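You operate a simulated robot arm through the tools that you are given. There is no shell and no other tool. Be economical: measure what you need, move in short steps, check, and stop when the job is done.

The job below is to be done with a simulated robot arm. You get a single attempt, and the scene is never put back.

TASK
Dip both bare shoes on the side table in the dip pot.
Fine: stand them back on the side table and shut the dip pot lid. Set down upright: shoe.

Only the result counts: the job must be done as asked and must still hold three seconds after the hand-in. Knocking over, shifting, dropping, spilling or breaking anything else fails it. A push-on lid holds only when it is set on centred and level and pressed home; a screw cap is set on level and turned clockwise until tight.

THE ROBOT
A 7-joint arm with a two-finger parallel gripper on a trunk, on a base that drives. Base frame: it is fixed to the floor where the robot stands at the start and does not move with it; the origin is under the middle of the robot, x ahead of it, y to its left, z up. Units: cm, degrees, N and s.
With the tool pointing down near the work surface it reaches from about 14 to 68 cm from the robot's upright axis, wherever it stands. Its first joint turns from -166.0 to 166.0 degrees. Places, roughly: dip pot lid [60, -20, 90]; top of the side table [70, -40, 80]. Payload 3.43 kg.
The TCP is the grasp point between the finger pads, 3 cm short of the fingertips. In the tool frame z runs along the fingers and y along their closing line. Largest opening 9.4 cm; finger width 2.8, thickness 1; the body of the gripper, 5 by 9.6 cm, starts 5.5 cm behind the TCP.
Orientation is that of the tool frame in the base frame, as a unit quaternion [w, x, y, z]. With the fingers straight down and closing along the base's y, the tool's x points along the base's -x, its y along +y and its z along -z.

THE INTERFACE
- The arm moves only by the tool servo_tool. Its arguments are lists of equal length, an entry for each row: "dp": the shift along the tool's x, y, z in cm, a list of three; "rot": the turn, a rotation vector about the tool's x, y, z in degrees, a list of three; "claw": the opening in per cent of the stroke, from 0 (shut) to 100 (fully open). In form: {"dp": [[tx, ty, tz], ...], "rot": [[ax, ay, az], ...], "claw": [claw, ...]}. A call has 1 to 10 rows; each row shifts and turns the commanded pose from where the row before left it, along the tool's axes as they then stand. A row lasts 0.2 s, in which the tool goes at most 5 cm and 8.6 degrees; a call with a longer step from one row to the next is refused whole, and so is a gripper value outside its range. A pose out of reach is approached as far as the arm can. The call stops where the force on the tool passes 50 N (or 10 N more than at its start, if that is more) or the arm is blocked; 0.2 s more then pass. Each finger travels about 10.8 cm/s and halts on what it meets, pressing with about 27 N; the grip force reading is that of the motor and also rises with nothing between the fingers. The clock runs only during rows and for 0.2 s after the last one: add rows that do not move to give the fingers time. It gives the time, the measured TCP pose, the force on the tool (base axes), the opening and the grip force at its end, in the units of the frame above (readings bear some noise), with the torque about the TCP (base axes, N m) and any sound that the robot's microphone picked up.
- Cameras (640 x 400 px; columns grow to the right, rows downward): "scene" is now at [37.47, -22.06, 145.64]; the picture's right is [0.00, -0.17, 0.99], its down [-0.36, 0.92, 0.16] and it looks along [-0.93, -0.36, -0.06] (base axes); focal length 214 px, centre (320, 200). "wrist" rides on the gripper at [7.6, 1.4, -10.2] in the tool frame; the picture's right is [-0.18, 0.98, 0.00], its down [-0.75, -0.14, -0.64] and it looks along [-0.63, -0.12, 0.77] (tool axes); focal length 243 px, centre (320, 200). There is no depth. A picture from a camera that has moved, and an enlarged one, comes with that camera's place and axes in the base frame and with its lens.
- grab_frame(camera): a new picture of that camera. No time passes.
- lift_body(by): slides the trunk up (or, below 0, down) by that many cm; the arm and the scene camera ride with it, the base frame stays. It gives what a move gives, with no picture.
- base_move(legs): drives the robot by 1 to 6 legs, each [ahead, left, turn to the left] in cm, cm and degrees, along the robot's own axes; the way and the turn of a leg run together, so that a leg with both is an arc; at most 150 cm and 180 degrees a leg. The arm and the cameras ride along, it lands a little off, and it stops where it bumps. It gives what a move gives.
- turn_head(pan, tilt): turns the head with the scene camera to pan (to the left, within 80 degrees either way) and tilt (down, from -29 to 69), counted from straight ahead of the robot. It gives what a move gives.
- zoom(camera, box): a new picture of the part [left, top, right, bottom] of that camera's present view, enlarged. No time passes.
- job_done(): hands the job in; it is judged then, once.

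Go step by step. Nothing tells you exact positions but the pictures and the camera data: compare them with the known pose of the tool, close in by small moves and look again before you grip or let go. The budget is 120 turns and 82 pictures, counting those below and the enlarged ones. Unless the task says otherwise, let go and move clear before handing in, and close with one line.

The tools are called after ">>>" as name(argument=value, ...) on one line, values as JSON. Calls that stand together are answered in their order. servo_tool: Moves the arm, as the interface text tells. Its arguments: {"type":"object","properties":{"dp":{"type":"array","items":{"type":"array","items":{"type":"number"}}},"rot":{"type":"array","items":{"type":"array","items":{"type":"number"}}},"claw":{"type":"array","items":{"type":"number"}}},"required":["dp","rot","claw"]} The other tools are called the same way: lift_body (by) slides the trunk up or down; base_move (legs) drives the base; turn_head (pan, tilt) turns the head that bears the scene camera; grab_frame (camera) takes a picture; zoom (camera, box) takes an enlarged picture of a part of a camera's view; job_done () hands the job in.

At the start:

```text
clock: 0.0
position: [36.29, -16.6, 133.65]
ee_rot: [0.0, 0.0, 1.0, -0.001]
wrist_force: [-0.2, -0.7, -0.1]
ft_torque: [0.0, -0.01, -0.02]
grip_width: 9.42
gripper_force: 0.0
trunk travel left (down, up): [-37.5, 21.5]
robot x, y, heading: [0.24, -0.36, -0.0]
head pan, tilt: [-80.2, 68.8]
```

scene: 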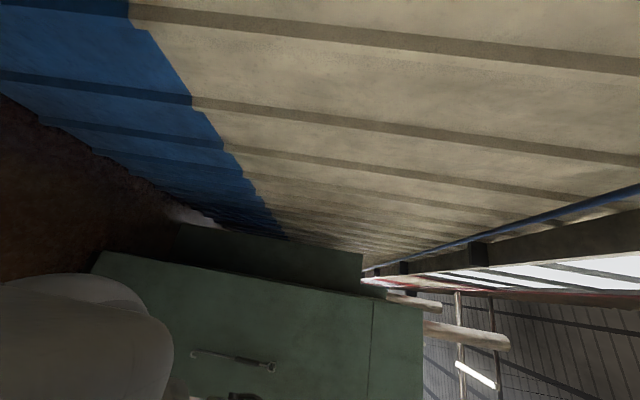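
wrist: 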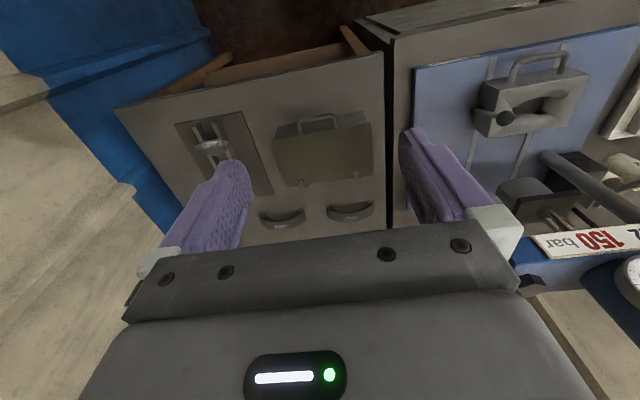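

The wrist view shows a table with two brake-shoe-like pieces, a pot and other things. I turn the head to get a proper scene view.

>>> turn_head(pan=-30, tilt=50)

>>> grab_frame(camera="scene")

>>> zoom(camera="wrist", box=[100, 0, 640, 300])

```text
clock: 1.2
position: [36.37, -16.67, 133.67]
ee_rot: [-0.001, 0.0, 1.0, 0.0]
wrist_force: [0.5, 1.0, -0.7]
ft_torque: [0.0, 0.03, 0.01]
grip_width: 9.42
gripper_force: 0.0
trunk travel left (down, up): [-37.5, 21.5]
robot x, y, heading: [-0.12, -0.0, 0.2]
head pan, tilt: [-30.0, 50.0]
```

```text
79 pictures are left
camera scene: at [39.66, -20.41, 139.93], right [0.0, -0.87, 0.5], down [-0.64, 0.38, 0.66], along [-0.77, -0.32, -0.56], focal length 214 px, centre (320, 200)
```

scene: 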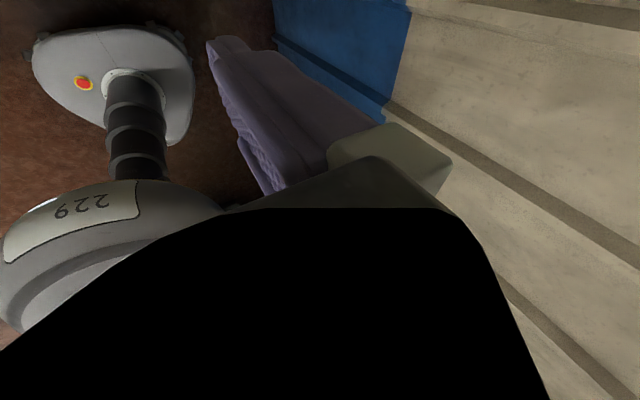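

```text
1.19 times, centred on (370, 150) of wrist
camera zoom: at [28.6, -15.13, 143.86], right [0.18, 0.98, 0.0], down [0.75, -0.14, 0.64], along [0.63, -0.12, -0.77], focal length 288 px, centre (261, 259)
```

zoom: 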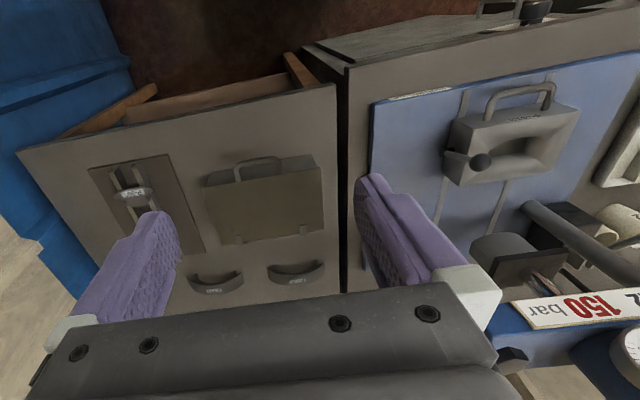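

The head turns about a forward axis, so a small tilt looks down at the table. I point it down and forward.

>>> turn_head(pan=-20, tilt=-25)

>>> grab_frame(camera="scene")

```text
clock: 2.6
position: [36.31, -16.67, 133.64]
ee_rot: [0.001, 0.0, 1.0, 0.001]
wrist_force: [0.1, 0.3, -0.1]
ft_torque: [0.03, -0.02, 0.0]
grip_width: 9.42
gripper_force: 0.2
trunk travel left (down, up): [-37.5, 21.5]
robot x, y, heading: [0.03, 0.38, 0.0]
head pan, tilt: [-20.0, -25.0]
```

```text
77 pictures are left
camera scene: at [51.02, -18.99, 139.91], right [0.0, -0.94, 0.34], down [-0.91, -0.14, -0.4], along [0.42, -0.31, -0.85], focal length 214 px, centre (320, 200)
```

scene: 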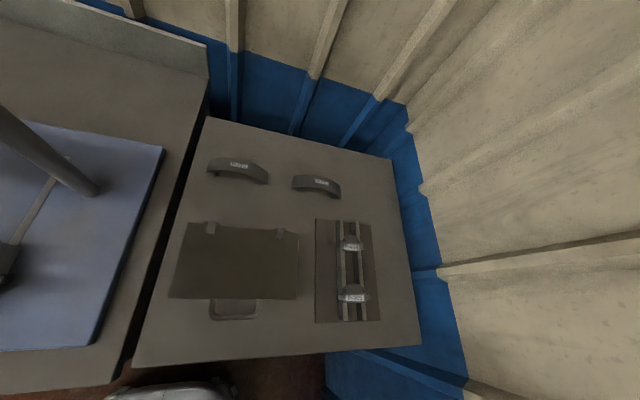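

I see the side table with two arcs, a hinged-lid box and a rail rack with labelled pieces. I zoom in to read the labels.

>>> zoom(camera="scene", box=[190, 140, 390, 265])

>>> zoom(camera="scene", box=[150, 210, 400, 366])

>>> zoom(camera="scene", box=[200, 150, 360, 250])

```text
3.20 times, centred on (290, 202) of scene
camera zoom: at [51.02, -18.99, 139.91], right [0.0, -0.94, 0.34], down [-0.91, -0.14, -0.4], along [0.42, -0.31, -0.85], focal length 686 px, centre (416, 192)
```

zoom: 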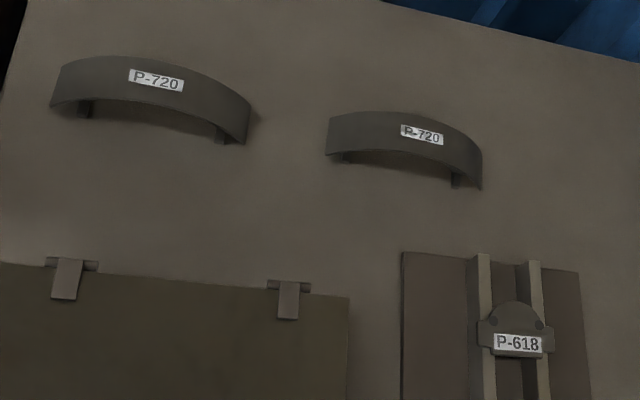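

```text
2.56 times, centred on (275, 288) of scene
camera zoom: at [51.02, -18.99, 139.91], right [0.0, -0.94, 0.34], down [-0.91, -0.14, -0.4], along [0.42, -0.31, -0.85], focal length 549 px, centre (435, -25)
```

zoom: 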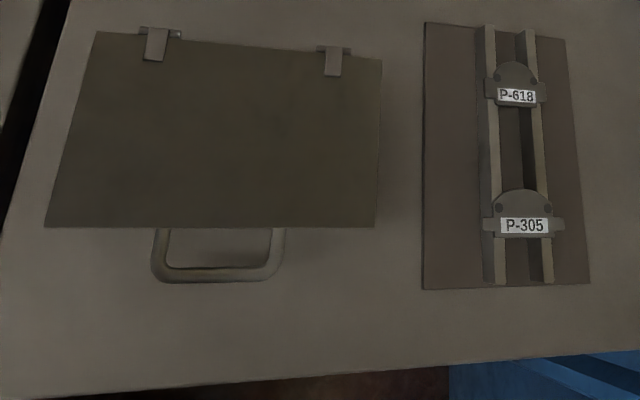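

```text
4.00 times, centred on (280, 200) of scene
camera zoom: at [51.02, -18.99, 139.91], right [0.0, -0.94, 0.34], down [-0.91, -0.14, -0.4], along [0.42, -0.31, -0.85], focal length 858 px, centre (480, 200)
```

zoom: 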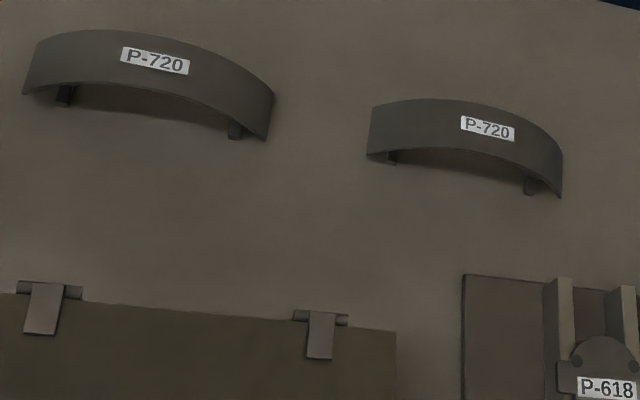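

The P-720 arcs near x≈83 are the shoes, standing on the table; the dip pot is the box with a hinge on its far edge and a handle toward me. I look at the gap between the base and the table to judge how far I can drive.

>>> turn_head(pan=0, tilt=15)

>>> grab_frame(camera="scene")

```text
clock: 3.7
position: [36.37, -16.7, 133.65]
ee_rot: [0.0, 0.0, 1.0, 0.0]
wrist_force: [-0.3, 0.1, 0.5]
ft_torque: [-0.01, 0.02, 0.01]
grip_width: 9.41
gripper_force: 0.1
trunk travel left (down, up): [-37.5, 21.5]
robot x, y, heading: [-0.11, 0.07, 0.0]
head pan, tilt: [0.0, 15.0]
```

```text
73 pictures are left
camera scene: at [45.05, -16.56, 137.25], right [0.0, -1.0, 0.0], down [-0.97, 0.0, 0.26], along [-0.26, 0.0, -0.97], focal length 214 px, centre (320, 200)
```

scene: 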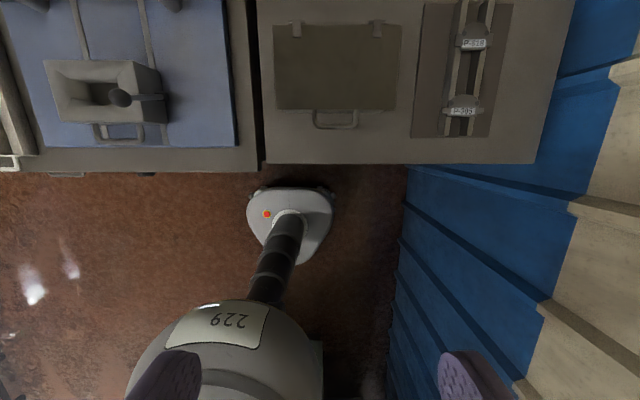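

The base is small, with its front about 18 cm short of the table edge. I shift right and ahead a bit and look again.

>>> base_move(legs=[[0, -26, 0], [12, 0, 0]])

>>> grab_frame(camera="scene")

>>> grab_frame(camera="wrist")

```text
clock: 6.4
position: [48.61, -42.04, 133.62]
ee_rot: [-0.001, 0.001, 1.0, 0.0]
wrist_force: [0.0, -0.1, -0.4]
ft_torque: [0.02, 0.04, -0.02]
grip_width: 9.4
gripper_force: 0.0
trunk travel left (down, up): [-37.5, 21.5]
robot x, y, heading: [11.63, -25.34, -0.2]
head pan, tilt: [0.0, 15.0]
```

```text
72 pictures are left
camera scene: at [57.32, -42.02, 137.17], right [0.0, -1.0, 0.0], down [-0.97, 0.0, 0.26], along [-0.26, 0.0, -0.97], focal length 214 px, centre (320, 200)
```

scene: 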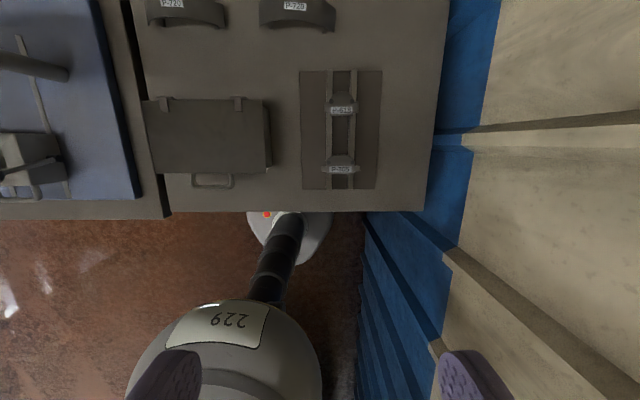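

```text
71 pictures are left
camera wrist: at [40.9, -40.54, 143.8], right [0.19, 0.98, 0.0], down [0.75, -0.14, 0.64], along [0.63, -0.12, -0.77], focal length 243 px, centre (320, 200)
```

wrist: 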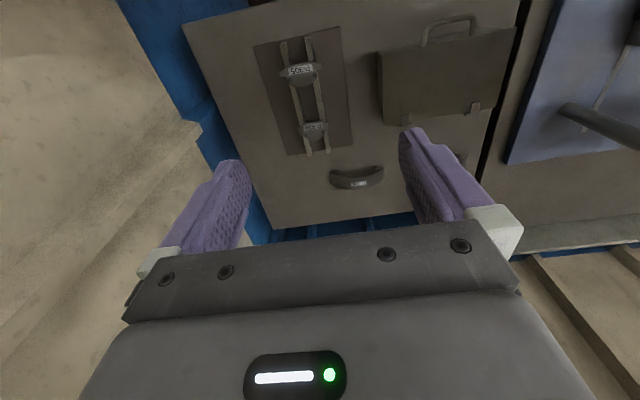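

The base has moved in safely. I zoom on the pot, handle and shoes from here to get a second viewpoint for triangulation.

>>> zoom(camera="scene", box=[140, 90, 300, 190])

>>> turn_head(pan=0, tilt=-28)

>>> grab_frame(camera="scene")

>>> zoom(camera="scene", box=[120, 150, 360, 300])

```text
4.00 times, centred on (220, 140) of scene
camera zoom: at [57.32, -42.02, 137.17], right [0.0, -1.0, 0.0], down [-0.97, 0.0, 0.26], along [-0.26, 0.0, -0.97], focal length 858 px, centre (720, 440)
```

zoom: 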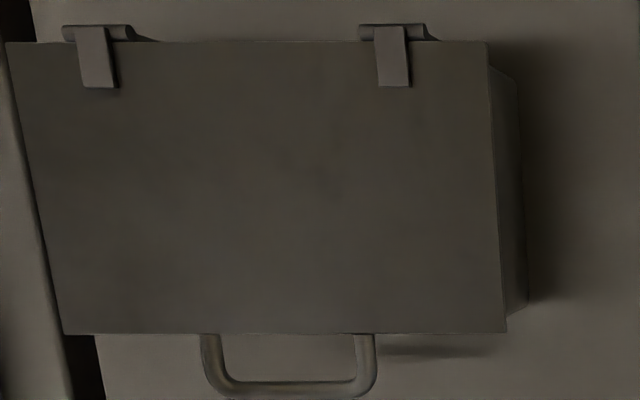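

```text
clock: 7.5
position: [48.19, -41.96, 133.67]
ee_rot: [0.0, 0.001, 1.0, 0.0]
wrist_force: [-0.3, 1.1, 0.2]
ft_torque: [0.0, -0.01, 0.02]
grip_width: 9.39
gripper_force: 0.1
trunk travel left (down, up): [-37.5, 21.5]
robot x, y, heading: [12.12, -25.41, -0.4]
head pan, tilt: [0.0, -28.0]
```

```text
69 pictures are left
camera scene: at [63.47, -42.03, 139.81], right [0.0, -1.0, 0.0], down [-0.88, 0.0, -0.47], along [0.47, 0.0, -0.88], focal length 214 px, centre (320, 200)
```

scene: 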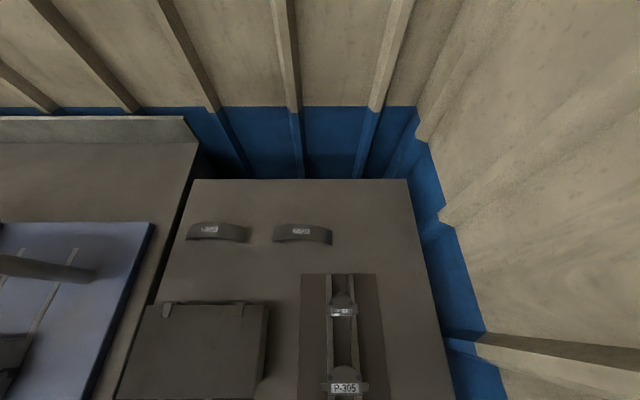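

```text
2.67 times, centred on (240, 225) of scene
camera zoom: at [63.47, -42.03, 139.81], right [0.0, -1.0, 0.0], down [-0.88, 0.0, -0.47], along [0.47, 0.0, -0.88], focal length 572 px, centre (533, 133)
```

zoom: 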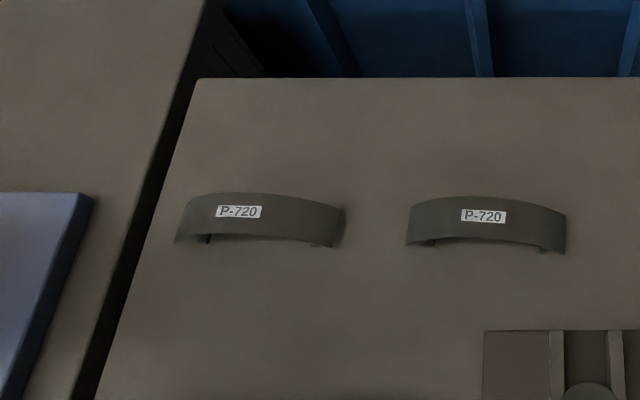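

The pot's handle bar is near (48.3, -19.6, 93) with the hinges near x≈66, so I'll grip it from the front and swing it up. I back the base off a bit and yaw the tool so that the fingers close in the x–z plane.

>>> base_move(legs=[[-8, 0, 0]])

>>> servo_tool(dp=[[0, 0, 0], [0, 0, 0], [0, 0, 0], [0, 0, 0], [0, 0, 0], [0, 0, 0], [0, 0, 0], [0, 0, 0], [0, 0, 0], [0, 0, 0]], rot=[[0, 0, -8.5], [0, 0, -8.5], [0, 0, -8.5], [0, 0, -8.5], [0, 0, -8.5], [0, 0, -8.5], [0, 0, -8.5], [0, 0, -8.5], [0, 0, -8.5], [0, 0, -8.5]], claw=[100, 100, 100, 100, 100, 100, 100, 100, 100, 100])

>>> servo_tool(dp=[[0, 0, 0], [0, 0, 0], [0, 0, 0], [0, 0, 0], [0, 0, 0], [0, 0, 0], [0, 0, 0], [0, 0, 0], [0, 0, 0]], rot=[[0, 0, -5], [8.125, 0, 0], [8.125, 0, 0], [8.125, 0, 0], [8.125, 0, 0], [8.125, 0, 0], [8.125, 0, 0], [8.125, 0, 0], [8.125, 0, 0]], claw=[100, 100, 100, 100, 100, 100, 100, 100, 100])

>>> grab_frame(camera="wrist")

```text
clock: 8.6
position: [40.03, -42.05, 133.72]
ee_rot: [0.0, 0.002, 1.0, -0.001]
wrist_force: [-0.6, 0.0, -0.4]
ft_torque: [0.01, -0.04, -0.01]
grip_width: 9.37
gripper_force: 0.1
trunk travel left (down, up): [-37.5, 21.5]
robot x, y, heading: [3.62, -25.3, 0.1]
head pan, tilt: [0.0, -28.0]
```

```text
clock: 10.8
position: [40.13, -41.92, 133.66]
ee_rot: [0.001, -0.676, 0.737, 0.0]
wrist_force: [-0.2, 0.4, 0.6]
ft_torque: [0.01, -0.01, -0.02]
grip_width: 9.42
gripper_force: 0.0
trunk travel left (down, up): [-37.5, 21.5]
robot x, y, heading: [3.94, -25.22, -0.2]
head pan, tilt: [0.0, -28.0]
```

```text
clock: 12.8
position: [42.38, -44.91, 136.92]
ee_rot: [-0.354, 0.61, -0.597, 0.382]
wrist_force: [-0.3, 0.6, -0.2]
ft_torque: [0.03, -0.01, 0.02]
grip_width: 9.41
gripper_force: 0.0
out of reach, approached as far as the arm can: row 6, 8, 9
trunk travel left (down, up): [-37.5, 21.5]
robot x, y, heading: [4.02, -25.6, -0.2]
head pan, tilt: [0.0, -28.0]
```

```text
67 pictures are left
camera wrist: at [32.36, -52.28, 140.57], right [-0.45, 0.15, -0.88], down [-0.5, 0.77, 0.39], along [0.74, 0.62, -0.27], focal length 243 px, centre (320, 200)
```

wrist: 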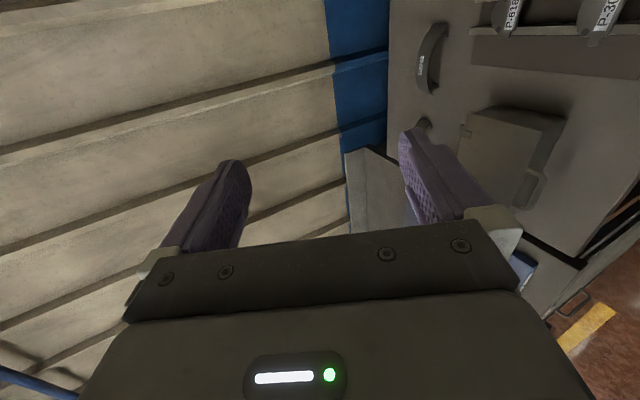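

The orientation is nearly there (about 27° below horizontal). I lower the trunk so that the arm sits comfortably for the handle's height.

>>> lift_body(by=-25)

>>> servo_tool(dp=[[-4, 0, 0], [-4, 0, 0], [-4, 0, 0], [-4, 0, 0], [-4, 0, 0], [-4, 0, 0], [0, 0, -2], [0, 0, -2]], rot=[[0, 0, 0], [0, 0, 0], [0, 0, 0], [0, 0, 0], [0, 0, 0], [0, 0, 0], [0, 0, 0], [0, 0, 0]], claw=[100, 100, 100, 100, 100, 100, 100, 100])

>>> grab_frame(camera="wrist")

>>> turn_head(pan=10, tilt=10)

>>> grab_frame(camera="scene")

```text
clock: 15.3
position: [42.41, -44.66, 111.87]
ee_rot: [-0.353, 0.611, -0.598, 0.381]
wrist_force: [-0.6, -0.2, -0.2]
ft_torque: [0.01, 0.0, 0.01]
grip_width: 9.4
gripper_force: 0.0
trunk travel left (down, up): [-12.5, 46.5]
robot x, y, heading: [4.0, -24.87, -0.2]
head pan, tilt: [0.0, -28.0]
```

```text
clock: 17.1
position: [47.56, -24.34, 117.75]
ee_rot: [-0.353, 0.611, -0.598, 0.381]
wrist_force: [0.6, 0.2, -1.2]
ft_torque: [0.01, 0.03, 0.0]
grip_width: 9.4
gripper_force: 0.0
out of reach, approached as far as the arm can: row 1, 2, 3, 4, 5, 6, 7, 8
trunk travel left (down, up): [-12.5, 46.5]
robot x, y, heading: [3.7, -25.65, -0.1]
head pan, tilt: [0.0, -28.0]
```

```text
66 pictures are left
camera wrist: at [37.73, -31.75, 121.4], right [-0.45, 0.15, -0.88], down [-0.5, 0.77, 0.39], along [0.74, 0.62, -0.28], focal length 243 px, centre (320, 200)
```

wrist: 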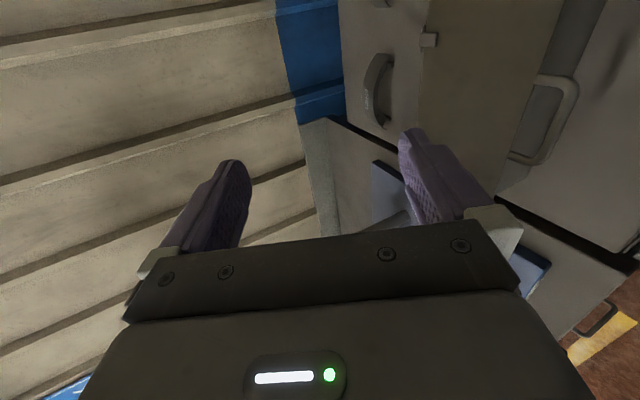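

```text
clock: 18.2
position: [47.64, -24.27, 117.65]
ee_rot: [-0.352, 0.611, -0.598, 0.38]
wrist_force: [0.6, 0.6, -0.2]
ft_torque: [0.03, 0.0, 0.01]
grip_width: 9.4
gripper_force: 0.0
trunk travel left (down, up): [-12.5, 46.5]
robot x, y, heading: [3.79, -25.13, -0.4]
head pan, tilt: [10.0, 10.0]
```

```text
65 pictures are left
camera scene: at [43.69, -14.86, 117.5], right [0.61, 0.03, 0.79], down [-0.14, -0.98, 0.15], along [0.78, -0.2, -0.59], focal length 214 px, centre (320, 200)
```

scene: 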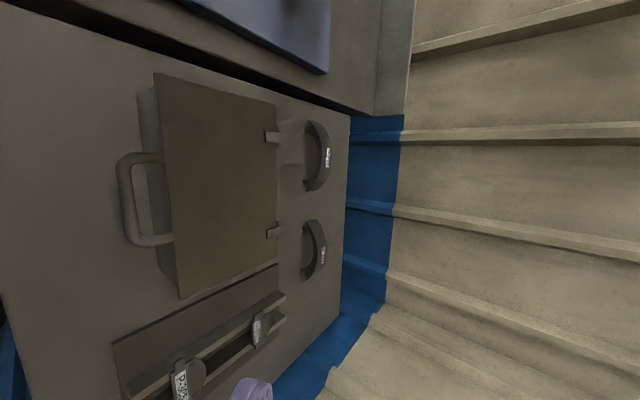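

I see the scene camera rides on the arm. The handle loop sticks out in front of the lid; I'll use a 45° tool pitch throughout and cage the bar, so I rotate back 18° and move toward the handle.

>>> servo_tool(dp=[[0, 0, 0], [0, 0, 0], [0, 0, 0], [0, 0, 0]], rot=[[-6, 0, 0], [-6, 0, 0], [-6, 0, 0], [0, 0, 0]], claw=[100, 100, 100, 100])

>>> grab_frame(camera="scene")

```text
clock: 19.2
position: [47.66, -24.41, 117.68]
ee_rot: [-0.305, 0.637, -0.625, 0.333]
wrist_force: [-0.1, -0.5, -0.3]
ft_torque: [-0.05, -0.01, -0.01]
grip_width: 9.41
gripper_force: 0.2
out of reach, approached as far as the arm can: row 2, 3
trunk travel left (down, up): [-12.5, 46.5]
robot x, y, heading: [3.66, -25.08, 0.2]
head pan, tilt: [10.0, 10.0]
```

```text
64 pictures are left
camera scene: at [43.78, -14.85, 118.09], right [0.72, 0.03, 0.69], down [-0.12, -0.98, 0.17], along [0.68, -0.21, -0.71], focal length 214 px, centre (320, 200)
```

scene: 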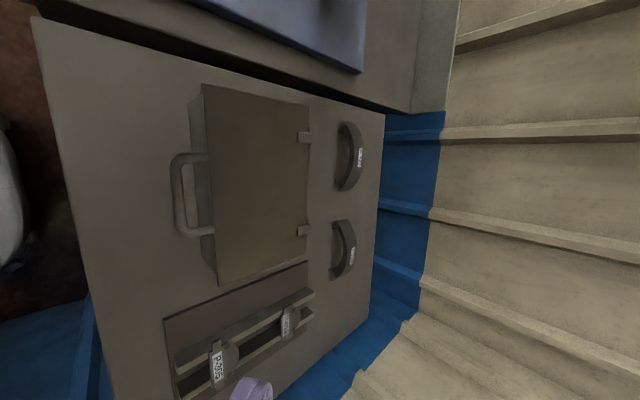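

The pose is stuck at a joint limit high up; I pitch a bit more and come down to see how reachability goes.

>>> servo_tool(dp=[[0, 2.4, 1.8], [0, 2.4, 1.8], [0, 2.3, 1.9], [0, 2.2, 2.0], [0, 2.1, 2.1]], rot=[[0, 0, 0], [-3, 0, 0], [-3, 0, 0], [-3, 0, 0], [0, 0, 0]], claw=[100, 100, 100, 100, 100])

```text
clock: 20.4
position: [47.99, -24.94, 102.64]
ee_rot: [-0.252, 0.659, -0.65, 0.281]
wrist_force: [0.1, -0.7, 0.9]
ft_torque: [-0.02, -0.01, 0.0]
grip_width: 9.38
gripper_force: 0.0
out of reach, approached as far as the arm can: row 5
trunk travel left (down, up): [-12.5, 46.5]
robot x, y, heading: [4.17, -25.41, -0.2]
head pan, tilt: [10.0, 10.0]
```

Good, now about 45.5° pitch. I back the base 10 cm for more comfortable arm reach, then align in front of the handle.

>>> base_move(legs=[[-10, 0, 0]])

>>> servo_tool(dp=[[-2.5, 0, 0], [-2.5, 0, 0], [0, 0, 0]], rot=[[0, 0, 0], [0, 0, 0], [0, 0, 0]], claw=[60, 60, 60])

>>> grab_frame(camera="wrist")

>>> grab_frame(camera="scene")

```text
clock: 21.6
position: [37.76, -24.86, 102.66]
ee_rot: [-0.253, 0.659, -0.65, 0.282]
wrist_force: [0.3, 0.1, -0.5]
ft_torque: [0.0, -0.02, -0.01]
grip_width: 9.39
gripper_force: 0.1
trunk travel left (down, up): [-12.5, 46.5]
robot x, y, heading: [-6.43, -25.17, -0.0]
head pan, tilt: [10.0, 10.0]
```

```text
clock: 22.4
position: [37.87, -19.89, 102.42]
ee_rot: [-0.252, 0.659, -0.65, 0.283]
wrist_force: [0.2, -0.3, 0.7]
ft_torque: [0.02, -0.01, -0.02]
grip_width: 5.64
gripper_force: 0.1
trunk travel left (down, up): [-12.5, 46.5]
robot x, y, heading: [-6.49, -25.28, -0.2]
head pan, tilt: [10.0, 10.0]
```

```text
63 pictures are left
camera wrist: at [29.71, -27.01, 109.02], right [-0.7, 0.16, -0.7], down [-0.35, 0.78, 0.52], along [0.62, 0.61, -0.49], focal length 243 px, centre (320, 200)
```

wrist: 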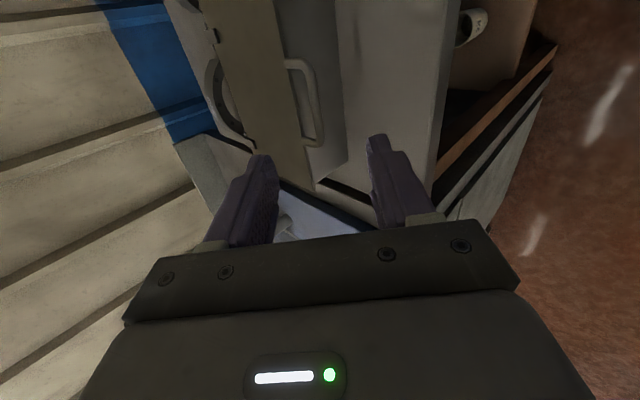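

```text
62 pictures are left
camera scene: at [34.35, -10.23, 103.55], right [0.82, 0.02, 0.57], down [-0.1, -0.98, 0.19], along [0.56, -0.21, -0.8], focal length 214 px, centre (320, 200)
```

scene: 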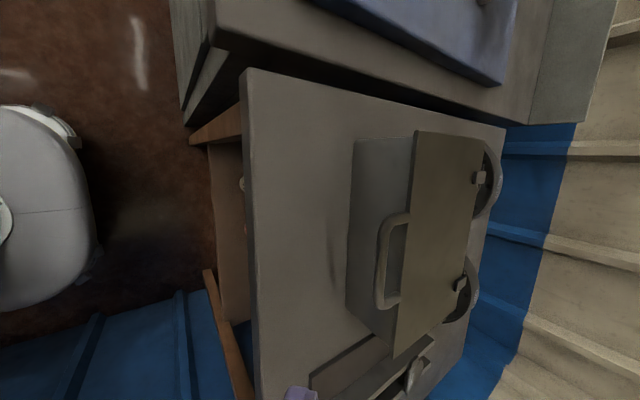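

The handle bar triangulates to about (48.8, -19.6, 92.2), nearly on the tool axis 15 cm ahead. I advance most of the way with a partly closed claw and check.

>>> servo_tool(dp=[[0, 0, 3], [0, 0, 3], [0, 0, 3], [0, 0, 0]], rot=[[0, 0, 0], [0, 0, 0], [0, 0, 0], [0, 0, 0]], claw=[34, 34, 34, 34])

>>> grab_frame(camera="wrist")

>>> grab_frame(camera="scene")

```text
clock: 23.4
position: [44.21, -20.4, 96.02]
ee_rot: [-0.253, 0.659, -0.65, 0.282]
wrist_force: [-0.2, -0.7, 0.1]
ft_torque: [0.0, -0.01, -0.01]
grip_width: 3.21
gripper_force: 0.1
trunk travel left (down, up): [-12.5, 46.5]
robot x, y, heading: [-6.22, -25.34, -0.3]
head pan, tilt: [10.0, 10.0]
```

```text
61 pictures are left
camera wrist: at [35.88, -27.7, 102.55], right [-0.7, 0.16, -0.7], down [-0.35, 0.78, 0.52], along [0.62, 0.61, -0.49], focal length 243 px, centre (320, 200)
```

wrist: 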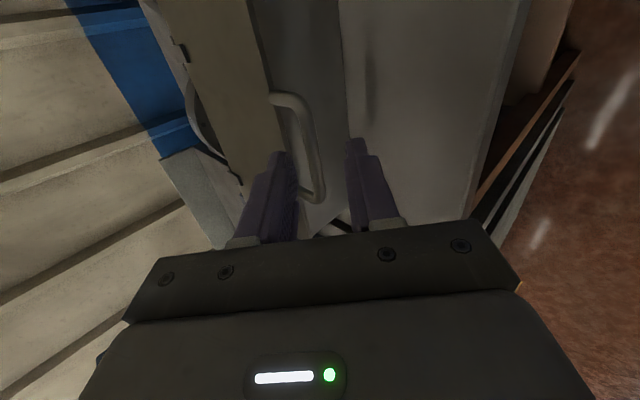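

```text
60 pictures are left
camera scene: at [40.53, -10.92, 97.1], right [0.82, 0.02, 0.57], down [-0.1, -0.98, 0.19], along [0.56, -0.21, -0.8], focal length 214 px, centre (320, 200)
```

scene: 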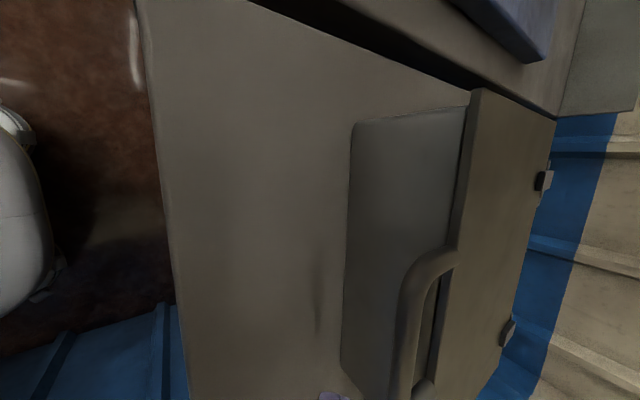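

The bar sits about 6 cm ahead and slightly toward the upper finger. I shift and slide in so that it lies between the fingers.

>>> servo_tool(dp=[[-0.8, -0.5, 0], [0, 0, 2.4], [0, 0, 2.3], [0, 0, 0]], rot=[[0, 0, 0], [0, 0, 0], [0, 0, 0], [0, 0, 0]], claw=[34, 34, 34, 34])

>>> grab_frame(camera="wrist")

```text
clock: 24.4
position: [47.07, -19.53, 93.39]
ee_rot: [-0.257, 0.658, -0.648, 0.285]
wrist_force: [-30.0, -0.4, 32.2]
ft_torque: [0.39, -1.16, 0.3]
grip_width: 3.28
gripper_force: 0.4
trunk travel left (down, up): [-12.5, 46.5]
robot x, y, heading: [-6.5, -25.39, -0.2]
head pan, tilt: [10.0, 10.0]
stopped in row 4: the force on the tool passed its limit at 51 N (the readings are from after the stop); the commanded pose is now the measured one
```

```text
59 pictures are left
camera wrist: at [38.73, -26.76, 99.96], right [-0.69, 0.16, -0.7], down [-0.35, 0.78, 0.52], along [0.63, 0.61, -0.48], focal length 243 px, centre (320, 200)
```

wrist: 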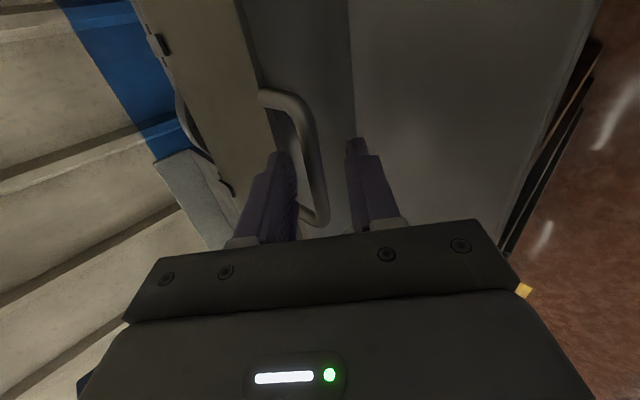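

The upper finger's outer edge touched the lid's front edge. I back off slightly, narrow the claw and slide in again.

>>> servo_tool(dp=[[0, 0, -0.7], [0, 0, 0], [0, 0, 0.7], [0, 0, 0.7], [0, 0, 0]], rot=[[0, 0, 0], [0, 0, 0], [0, 0, 0], [0, 0, 0], [0, 0, 0]], claw=[34, 26, 26, 26, 26])

>>> zoom(camera="wrist", box=[200, 60, 440, 210])

```text
clock: 25.4
position: [47.18, -19.45, 93.56]
ee_rot: [-0.26, 0.657, -0.648, 0.285]
wrist_force: [-30.5, -1.2, 39.4]
ft_torque: [0.5, -1.37, 0.34]
grip_width: 2.77
gripper_force: 4.1
trunk travel left (down, up): [-12.5, 46.5]
robot x, y, heading: [-6.59, -24.98, 0.1]
head pan, tilt: [10.0, 10.0]
stopped in row 4: the force on the tool passed its limit at 61 N (the readings are from after the stop); the commanded pose is now the measured one
```

```text
2.67 times, centred on (320, 135) of wrist
camera zoom: at [38.83, -26.78, 99.98], right [-0.69, 0.16, -0.71], down [-0.36, 0.78, 0.52], along [0.63, 0.61, -0.48], focal length 647 px, centre (320, 373)
```

zoom: 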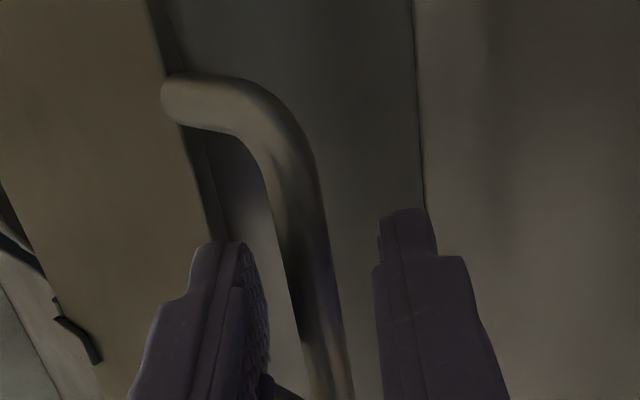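

The upper fingertip still lands on the lid edge while leaving a gap to the bar. I back off, shift the tool down-back by 0.6 cm, and re-enter.

>>> servo_tool(dp=[[0, 0, -1.0], [0, 0.7, 0], [0, 0, 0.8], [0, 0, 0.8], [0, 0, 0]], rot=[[0, 0, 0], [0, 0, 0], [0, 0, 0], [0, 0, 0], [0, 0, 0]], claw=[28, 28, 28, 28, 28])

>>> zoom(camera="wrist", box=[200, 60, 440, 210])

```text
clock: 26.6
position: [47.4, -19.44, 92.39]
ee_rot: [-0.257, 0.658, -0.648, 0.285]
wrist_force: [-7.4, 1.6, 17.9]
ft_torque: [0.15, -0.23, 0.07]
grip_width: 3.07
gripper_force: 4.2
trunk travel left (down, up): [-12.5, 46.5]
robot x, y, heading: [-6.25, -25.56, 0.0]
head pan, tilt: [10.0, 10.0]
```

```text
2.67 times, centred on (320, 135) of wrist
camera zoom: at [39.1, -26.69, 98.83], right [-0.7, 0.16, -0.7], down [-0.35, 0.78, 0.52], along [0.63, 0.61, -0.48], focal length 647 px, centre (320, 373)
```

zoom: 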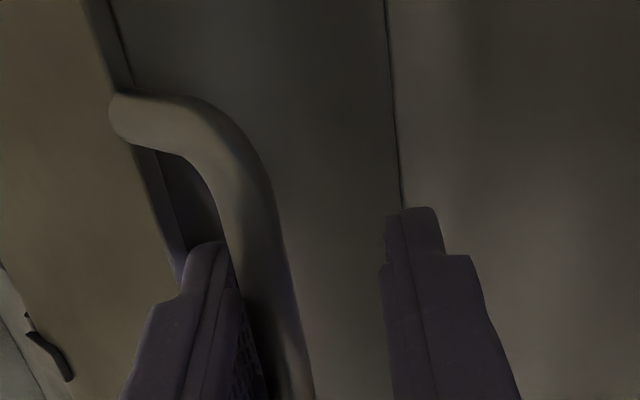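

The upper finger is now inside the loop. I centre on the bar while narrowing the claw to cage it.

>>> servo_tool(dp=[[0, -0.4, 0], [0, -0.4, 0], [0, 0, 0], [0, 0, 0]], rot=[[0, 0, 0], [0, 0, 0], [0, 0, 0], [0, 0, 0]], claw=[24, 18, 14, 14])

>>> zoom(camera="wrist", box=[200, 60, 440, 210])

```text
clock: 27.6
position: [47.99, -19.34, 92.72]
ee_rot: [-0.257, 0.658, -0.648, 0.284]
wrist_force: [-13.6, 5.8, 20.6]
ft_torque: [0.2, -0.02, 0.07]
grip_width: 1.63
gripper_force: 3.0
trunk travel left (down, up): [-12.5, 46.5]
robot x, y, heading: [-6.6, -25.52, 0.0]
head pan, tilt: [10.0, 10.0]
```

```text
2.67 times, centred on (320, 135) of wrist
camera zoom: at [39.63, -26.67, 99.33], right [-0.7, 0.16, -0.7], down [-0.35, 0.78, 0.52], along [0.63, 0.61, -0.48], focal length 647 px, centre (320, 373)
```

zoom: 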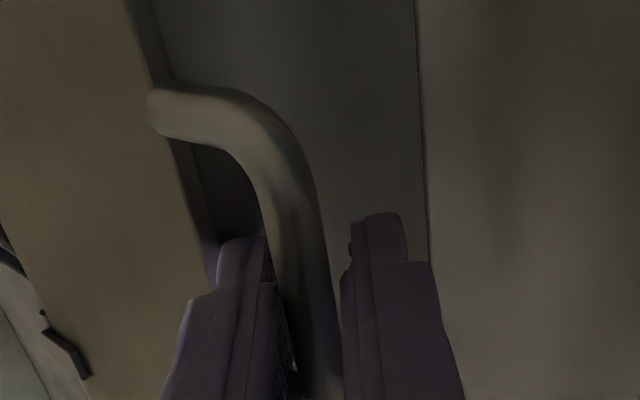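

The bar is caged. I begin lifting along the hinge arc, first 24°, and check.

>>> servo_tool(dp=[[0, -0.5, -0.3], [0, -1.74, -1.51], [0, -1.93, -1.25], [0, -2.08, -0.97]], rot=[[0, 0, 0], [0, 0, 0], [0, 0, 0], [0, 0, 0]], claw=[16, 16, 16, 16])

>>> grab_frame(camera="wrist")

```text
clock: 28.1
position: [47.63, -19.45, 93.61]
ee_rot: [-0.246, 0.663, -0.651, 0.276]
wrist_force: [-3.0, -1.1, -0.8]
ft_torque: [0.07, 0.05, -0.02]
grip_width: 1.61
gripper_force: 0.4
trunk travel left (down, up): [-12.5, 46.5]
robot x, y, heading: [-6.28, -25.52, -0.3]
head pan, tilt: [10.0, 10.0]
stopped in row 2: the force on the tool passed its limit at 68 N (the readings are from after the stop); the commanded pose is now the measured one
```

```text
55 pictures are left
camera wrist: at [39.56, -26.75, 100.37], right [-0.71, 0.15, -0.68], down [-0.34, 0.78, 0.53], along [0.61, 0.61, -0.51], focal length 243 px, centre (320, 200)
```

wrist: 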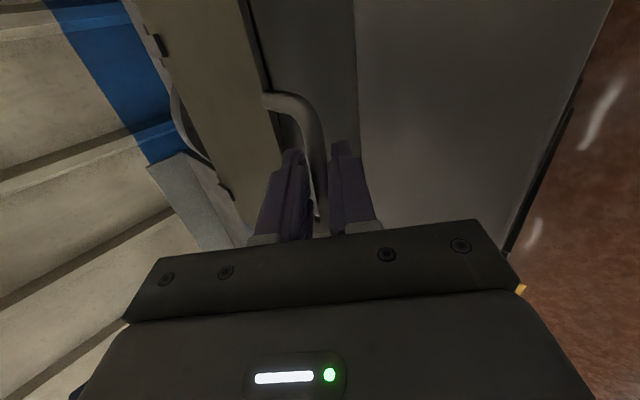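

The lift tripped the force limit, probably from hitting the bar at speed. I try lifting slowly straight up.

>>> servo_tool(dp=[[0, -0.27, -0.29], [0, -0.27, -0.29], [0, -0.27, -0.29], [0, -0.27, -0.29], [0, -0.27, -0.29]], rot=[[0, 0, 0], [0, 0, 0], [0, 0, 0], [0, 0, 0], [0, 0, 0]], claw=[16, 16, 16, 16, 16])

>>> grab_frame(camera="scene")

```text
clock: 29.3
position: [47.84, -19.53, 95.45]
ee_rot: [-0.243, 0.663, -0.652, 0.275]
wrist_force: [3.5, -0.3, -15.7]
ft_torque: [1.88, 2.39, -1.12]
grip_width: 1.49
gripper_force: 0.1
trunk travel left (down, up): [-12.5, 46.5]
robot x, y, heading: [-6.8, -25.46, -0.0]
head pan, tilt: [10.0, 10.0]
```

```text
54 pictures are left
camera scene: at [44.29, -9.96, 96.65], right [0.84, 0.02, 0.55], down [-0.1, -0.98, 0.19], along [0.54, -0.21, -0.82], focal length 214 px, centre (320, 200)
```

scene: 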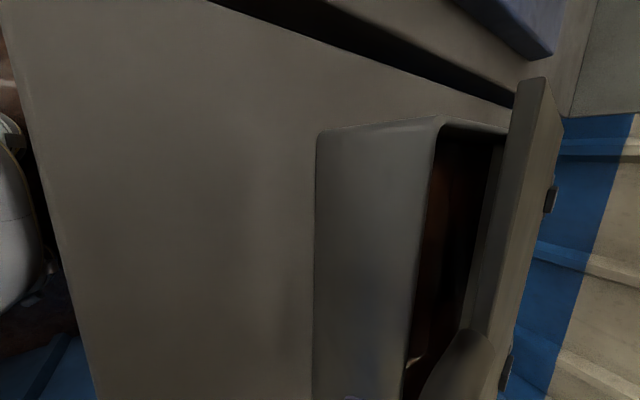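

The lid is lifting. I continue along the arc in smaller steps with a slightly looser cage.

>>> servo_tool(dp=[[0, -0.94, -0.66], [0, -0.99, -0.59], [0, -1.02, -0.52], [0, -1.06, -0.45], [0, -1.09, -0.37], [0, -1.11, -0.3]], rot=[[0, 0, 0], [0, 0, 0], [0, 0, 0], [0, 0, 0], [0, 0, 0], [0, 0, 0]], claw=[22, 22, 22, 22, 22, 22])

>>> grab_frame(camera="wrist")

```text
clock: 30.7
position: [50.48, -18.84, 102.08]
ee_rot: [-0.246, 0.662, -0.651, 0.278]
wrist_force: [-0.5, -0.8, -1.7]
ft_torque: [0.04, -0.02, 0.0]
grip_width: 2.11
gripper_force: 0.3
trunk travel left (down, up): [-12.5, 46.5]
robot x, y, heading: [-6.31, -25.31, 0.1]
head pan, tilt: [10.0, 10.0]
```

```text
53 pictures are left
camera wrist: at [42.49, -26.17, 108.75], right [-0.71, 0.15, -0.68], down [-0.34, 0.78, 0.53], along [0.61, 0.61, -0.5], focal length 243 px, centre (320, 200)
```

wrist: 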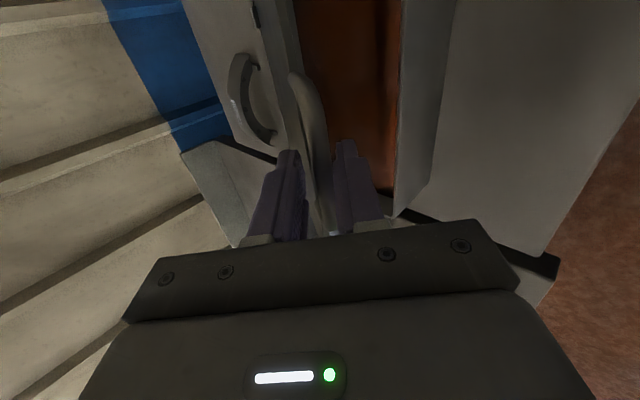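

The bar stays caged at about 35° open. I continue to about 72°.

>>> servo_tool(dp=[[0, -1.13, -0.22], [0, -1.14, -0.14], [0, -1.15, -0.06], [0, -1.15, 0.02], [0, -1.15, 0.1], [0, -1.14, 0.18], [0, -1.12, 0.26], [0, -1.1, 0.34], [0, -1.07, 0.41], [0, -1.04, 0.49]], rot=[[0, 0, 0], [0, 0, 0], [0, 0, 0], [0, 0, 0], [0, 0, 0], [0, 0, 0], [0, 0, 0], [0, 0, 0], [0, 0, 0], [0, 0, 0]], claw=[22, 22, 22, 22, 22, 22, 22, 22, 22, 22])

>>> grab_frame(camera="wrist")

```text
clock: 32.9
position: [59.07, -18.91, 108.78]
ee_rot: [-0.246, 0.662, -0.652, 0.276]
wrist_force: [-13.7, 1.7, 4.5]
ft_torque: [0.81, 1.83, -0.96]
grip_width: 2.32
gripper_force: 45.2
trunk travel left (down, up): [-12.5, 46.5]
robot x, y, heading: [-6.67, -25.33, -0.3]
head pan, tilt: [10.0, 10.0]
```

```text
52 pictures are left
camera wrist: at [51.04, -26.09, 115.54], right [-0.71, 0.15, -0.68], down [-0.34, 0.78, 0.53], along [0.61, 0.61, -0.51], focal length 243 px, centre (320, 200)
```

wrist: 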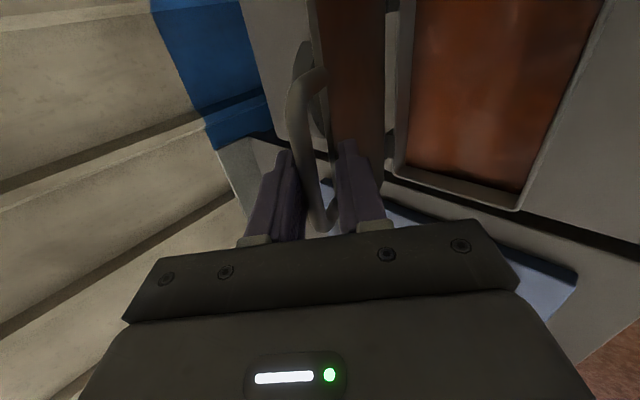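

About 70° open now; I loosen the cage and push on past vertical.

>>> servo_tool(dp=[[0, 0, 0], [0, -1.01, 0.56], [0, -0.97, 0.63], [0, -0.92, 0.69], [0, -0.87, 0.75], [0, -0.81, 0.81], [0, -0.75, 0.87]], rot=[[0, 0, 0], [0, 0, 0], [0, 0, 0], [0, 0, 0], [0, 0, 0], [0, 0, 0], [0, 0, 0]], claw=[32, 32, 32, 32, 32, 32, 32])

>>> grab_frame(camera="wrist")

>>> grab_frame(camera="scene")

```text
clock: 34.5
position: [66.18, -18.96, 109.55]
ee_rot: [-0.25, 0.661, -0.65, 0.279]
wrist_force: [-6.5, -2.4, 27.6]
ft_torque: [0.65, 1.17, 0.29]
grip_width: 3.69
gripper_force: 44.4
trunk travel left (down, up): [-12.5, 46.5]
robot x, y, heading: [-6.38, -25.1, 0.0]
head pan, tilt: [10.0, 10.0]
```

```text
51 pictures are left
camera wrist: at [57.95, -26.14, 116.36], right [-0.71, 0.15, -0.69], down [-0.34, 0.78, 0.53], along [0.62, 0.61, -0.5], focal length 243 px, centre (320, 200)
```

wrist: 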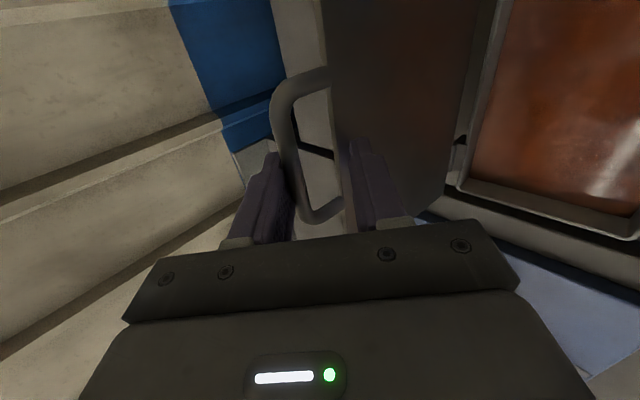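

```text
50 pictures are left
camera scene: at [62.51, -9.37, 110.82], right [0.83, 0.02, 0.56], down [-0.1, -0.98, 0.19], along [0.55, -0.21, -0.81], focal length 214 px, centre (320, 200)
```

scene: 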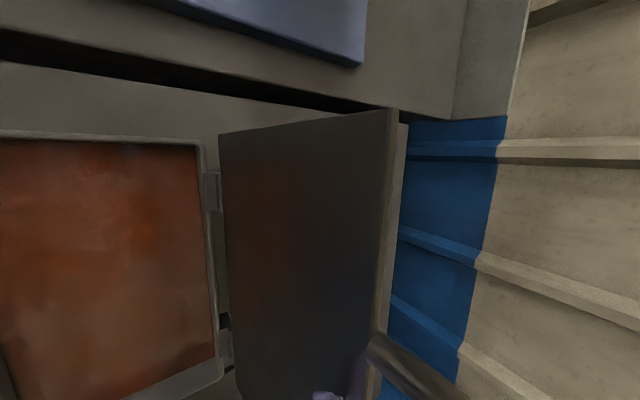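

The lid now leans past vertical (about 110°). I open the claw and withdraw along the tool axis, then check that the lid stays.

>>> servo_tool(dp=[[0, 0, 0], [0, 0, 0], [0, 0, -1], [0, 0, -2], [0, 0, -3], [0, 0, -3]], rot=[[0, 0, 0], [0, 0, 0], [0, 0, 0], [0, 0, 0], [0, 0, 0], [0, 0, 0]], claw=[45, 50, 50, 50, 50, 50])

>>> grab_frame(camera="wrist")

>>> grab_frame(camera="scene")

```text
clock: 35.9
position: [60.05, -18.38, 115.77]
ee_rot: [-0.246, 0.662, -0.651, 0.277]
wrist_force: [-0.2, 0.5, -0.8]
ft_torque: [0.0, 0.0, 0.02]
grip_width: 4.7
gripper_force: 0.1
trunk travel left (down, up): [-12.5, 46.5]
robot x, y, heading: [-6.27, -25.17, -0.1]
head pan, tilt: [10.0, 10.0]
```

```text
49 pictures are left
camera wrist: at [51.96, -25.72, 122.52], right [-0.71, 0.15, -0.68], down [-0.34, 0.78, 0.53], along [0.61, 0.61, -0.51], focal length 243 px, centre (320, 200)
```

wrist: 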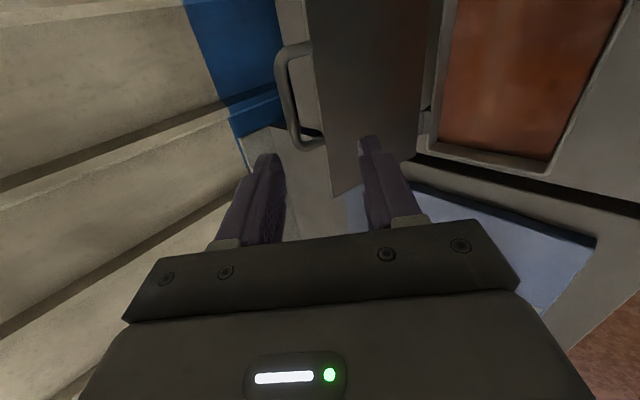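

```text
48 pictures are left
camera scene: at [56.48, -8.96, 116.92], right [0.83, 0.03, 0.55], down [-0.1, -0.98, 0.19], along [0.54, -0.21, -0.81], focal length 214 px, centre (320, 200)
```

scene: 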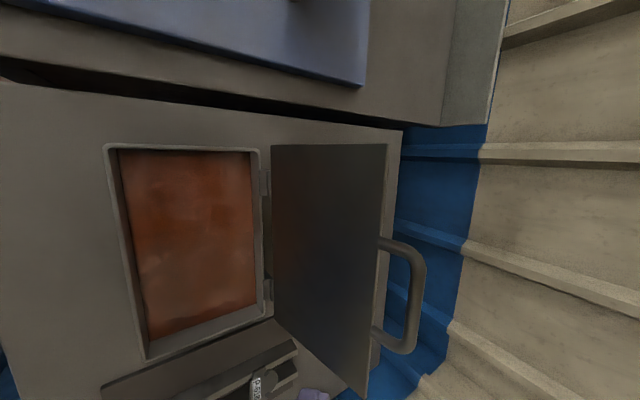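

The lid rests open at about 105°. However, an arm reaching to the shoes behind it would hit the raised lid, so I'll first shut it again, bring both shoes to the front strip of the table, and then reopen. I re-enter the handle cage.

>>> servo_tool(dp=[[0, 0, 3], [0, 0, 3], [0, 0, 2.5], [0, 0, 0]], rot=[[0, 0, 0], [0, 0, 0], [0, 0, 0], [0, 0, 0]], claw=[50, 50, 50, 50])

>>> grab_frame(camera="wrist")

```text
clock: 36.9
position: [65.36, -18.57, 110.41]
ee_rot: [-0.251, 0.661, -0.649, 0.282]
wrist_force: [-34.1, -3.6, 20.9]
ft_torque: [0.22, -0.72, 0.4]
grip_width: 4.21
gripper_force: 0.0
trunk travel left (down, up): [-12.5, 46.5]
robot x, y, heading: [-6.72, -25.74, 0.3]
head pan, tilt: [10.0, 10.0]
stopped in row 4: the force on the tool passed its limit at 52 N (the readings are from after the stop); the commanded pose is now the measured one
```

```text
47 pictures are left
camera wrist: at [57.18, -25.84, 117.12], right [-0.7, 0.15, -0.69], down [-0.35, 0.78, 0.52], along [0.62, 0.61, -0.49], focal length 243 px, centre (320, 200)
```

wrist: 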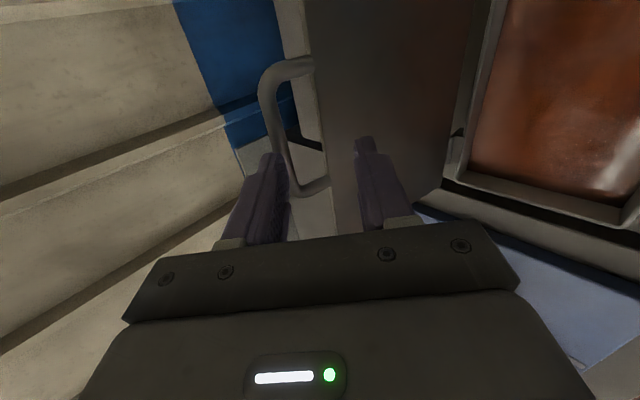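

The upper fingertip is touching the bar head-on. I back off, open wider and shift up slightly before re-entering.

>>> servo_tool(dp=[[0, 0, -1.5], [0, -0.8, 0], [0, 0, 0], [0, 0, 1.3], [0, 0, 1.2], [0, 0, 0]], rot=[[0, 0, 0], [0, 0, 0], [0, 0, 0], [0, 0, 0], [0, 0, 0], [0, 0, 0]], claw=[50, 62, 62, 62, 62, 62])

>>> grab_frame(camera="wrist")

```text
clock: 38.3
position: [67.28, -18.59, 109.66]
ee_rot: [-0.249, 0.662, -0.649, 0.279]
wrist_force: [0.5, 0.1, -0.1]
ft_torque: [-0.01, 0.01, 0.01]
grip_width: 5.86
gripper_force: 0.1
trunk travel left (down, up): [-12.5, 46.5]
robot x, y, heading: [-6.84, -24.91, 0.1]
head pan, tilt: [10.0, 10.0]
```

```text
46 pictures are left
camera wrist: at [59.12, -25.78, 116.28], right [-0.71, 0.15, -0.69], down [-0.34, 0.78, 0.53], along [0.62, 0.61, -0.5], focal length 243 px, centre (320, 200)
```

wrist: 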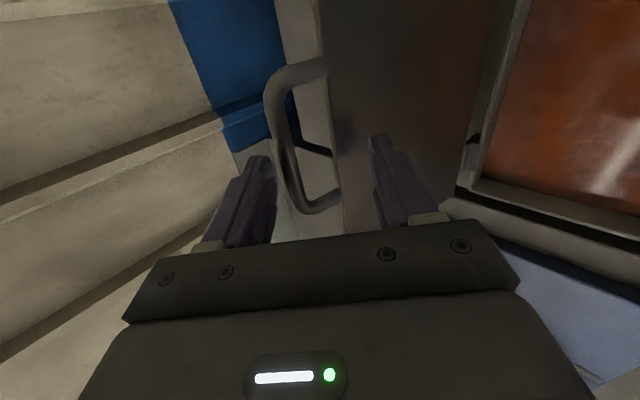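

The bar is now between the fingers. I go in 0.8 cm, narrow the cage, and pull back along the arc.

>>> servo_tool(dp=[[0, 0, 0.8], [0, 0.74, -1.23], [0, 0.85, -1.16], [0, 0.94, -1.09], [0, 1.04, -1.0], [0, 1.12, -0.91], [0, 1.19, -0.8]], rot=[[0, 0, 0], [0, 0, 0], [0, 0, 0], [0, 0, 0], [0, 0, 0], [0, 0, 0], [0, 0, 0]], claw=[50, 40, 40, 40, 40, 40, 40])

>>> grab_frame(camera="wrist")

```text
clock: 39.9
position: [59.37, -18.59, 109.57]
ee_rot: [-0.249, 0.662, -0.65, 0.278]
wrist_force: [-0.5, 0.3, 0.5]
ft_torque: [0.0, -0.01, 0.02]
grip_width: 3.76
gripper_force: 0.8
trunk travel left (down, up): [-12.5, 46.5]
robot x, y, heading: [-6.32, -25.5, -0.3]
head pan, tilt: [10.0, 10.0]
```

```text
45 pictures are left
camera wrist: at [51.19, -25.83, 116.22], right [-0.71, 0.15, -0.69], down [-0.34, 0.78, 0.53], along [0.62, 0.61, -0.5], focal length 243 px, centre (320, 200)
```

wrist: 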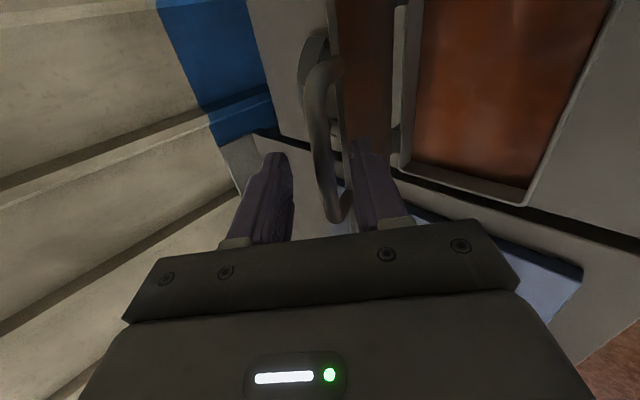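

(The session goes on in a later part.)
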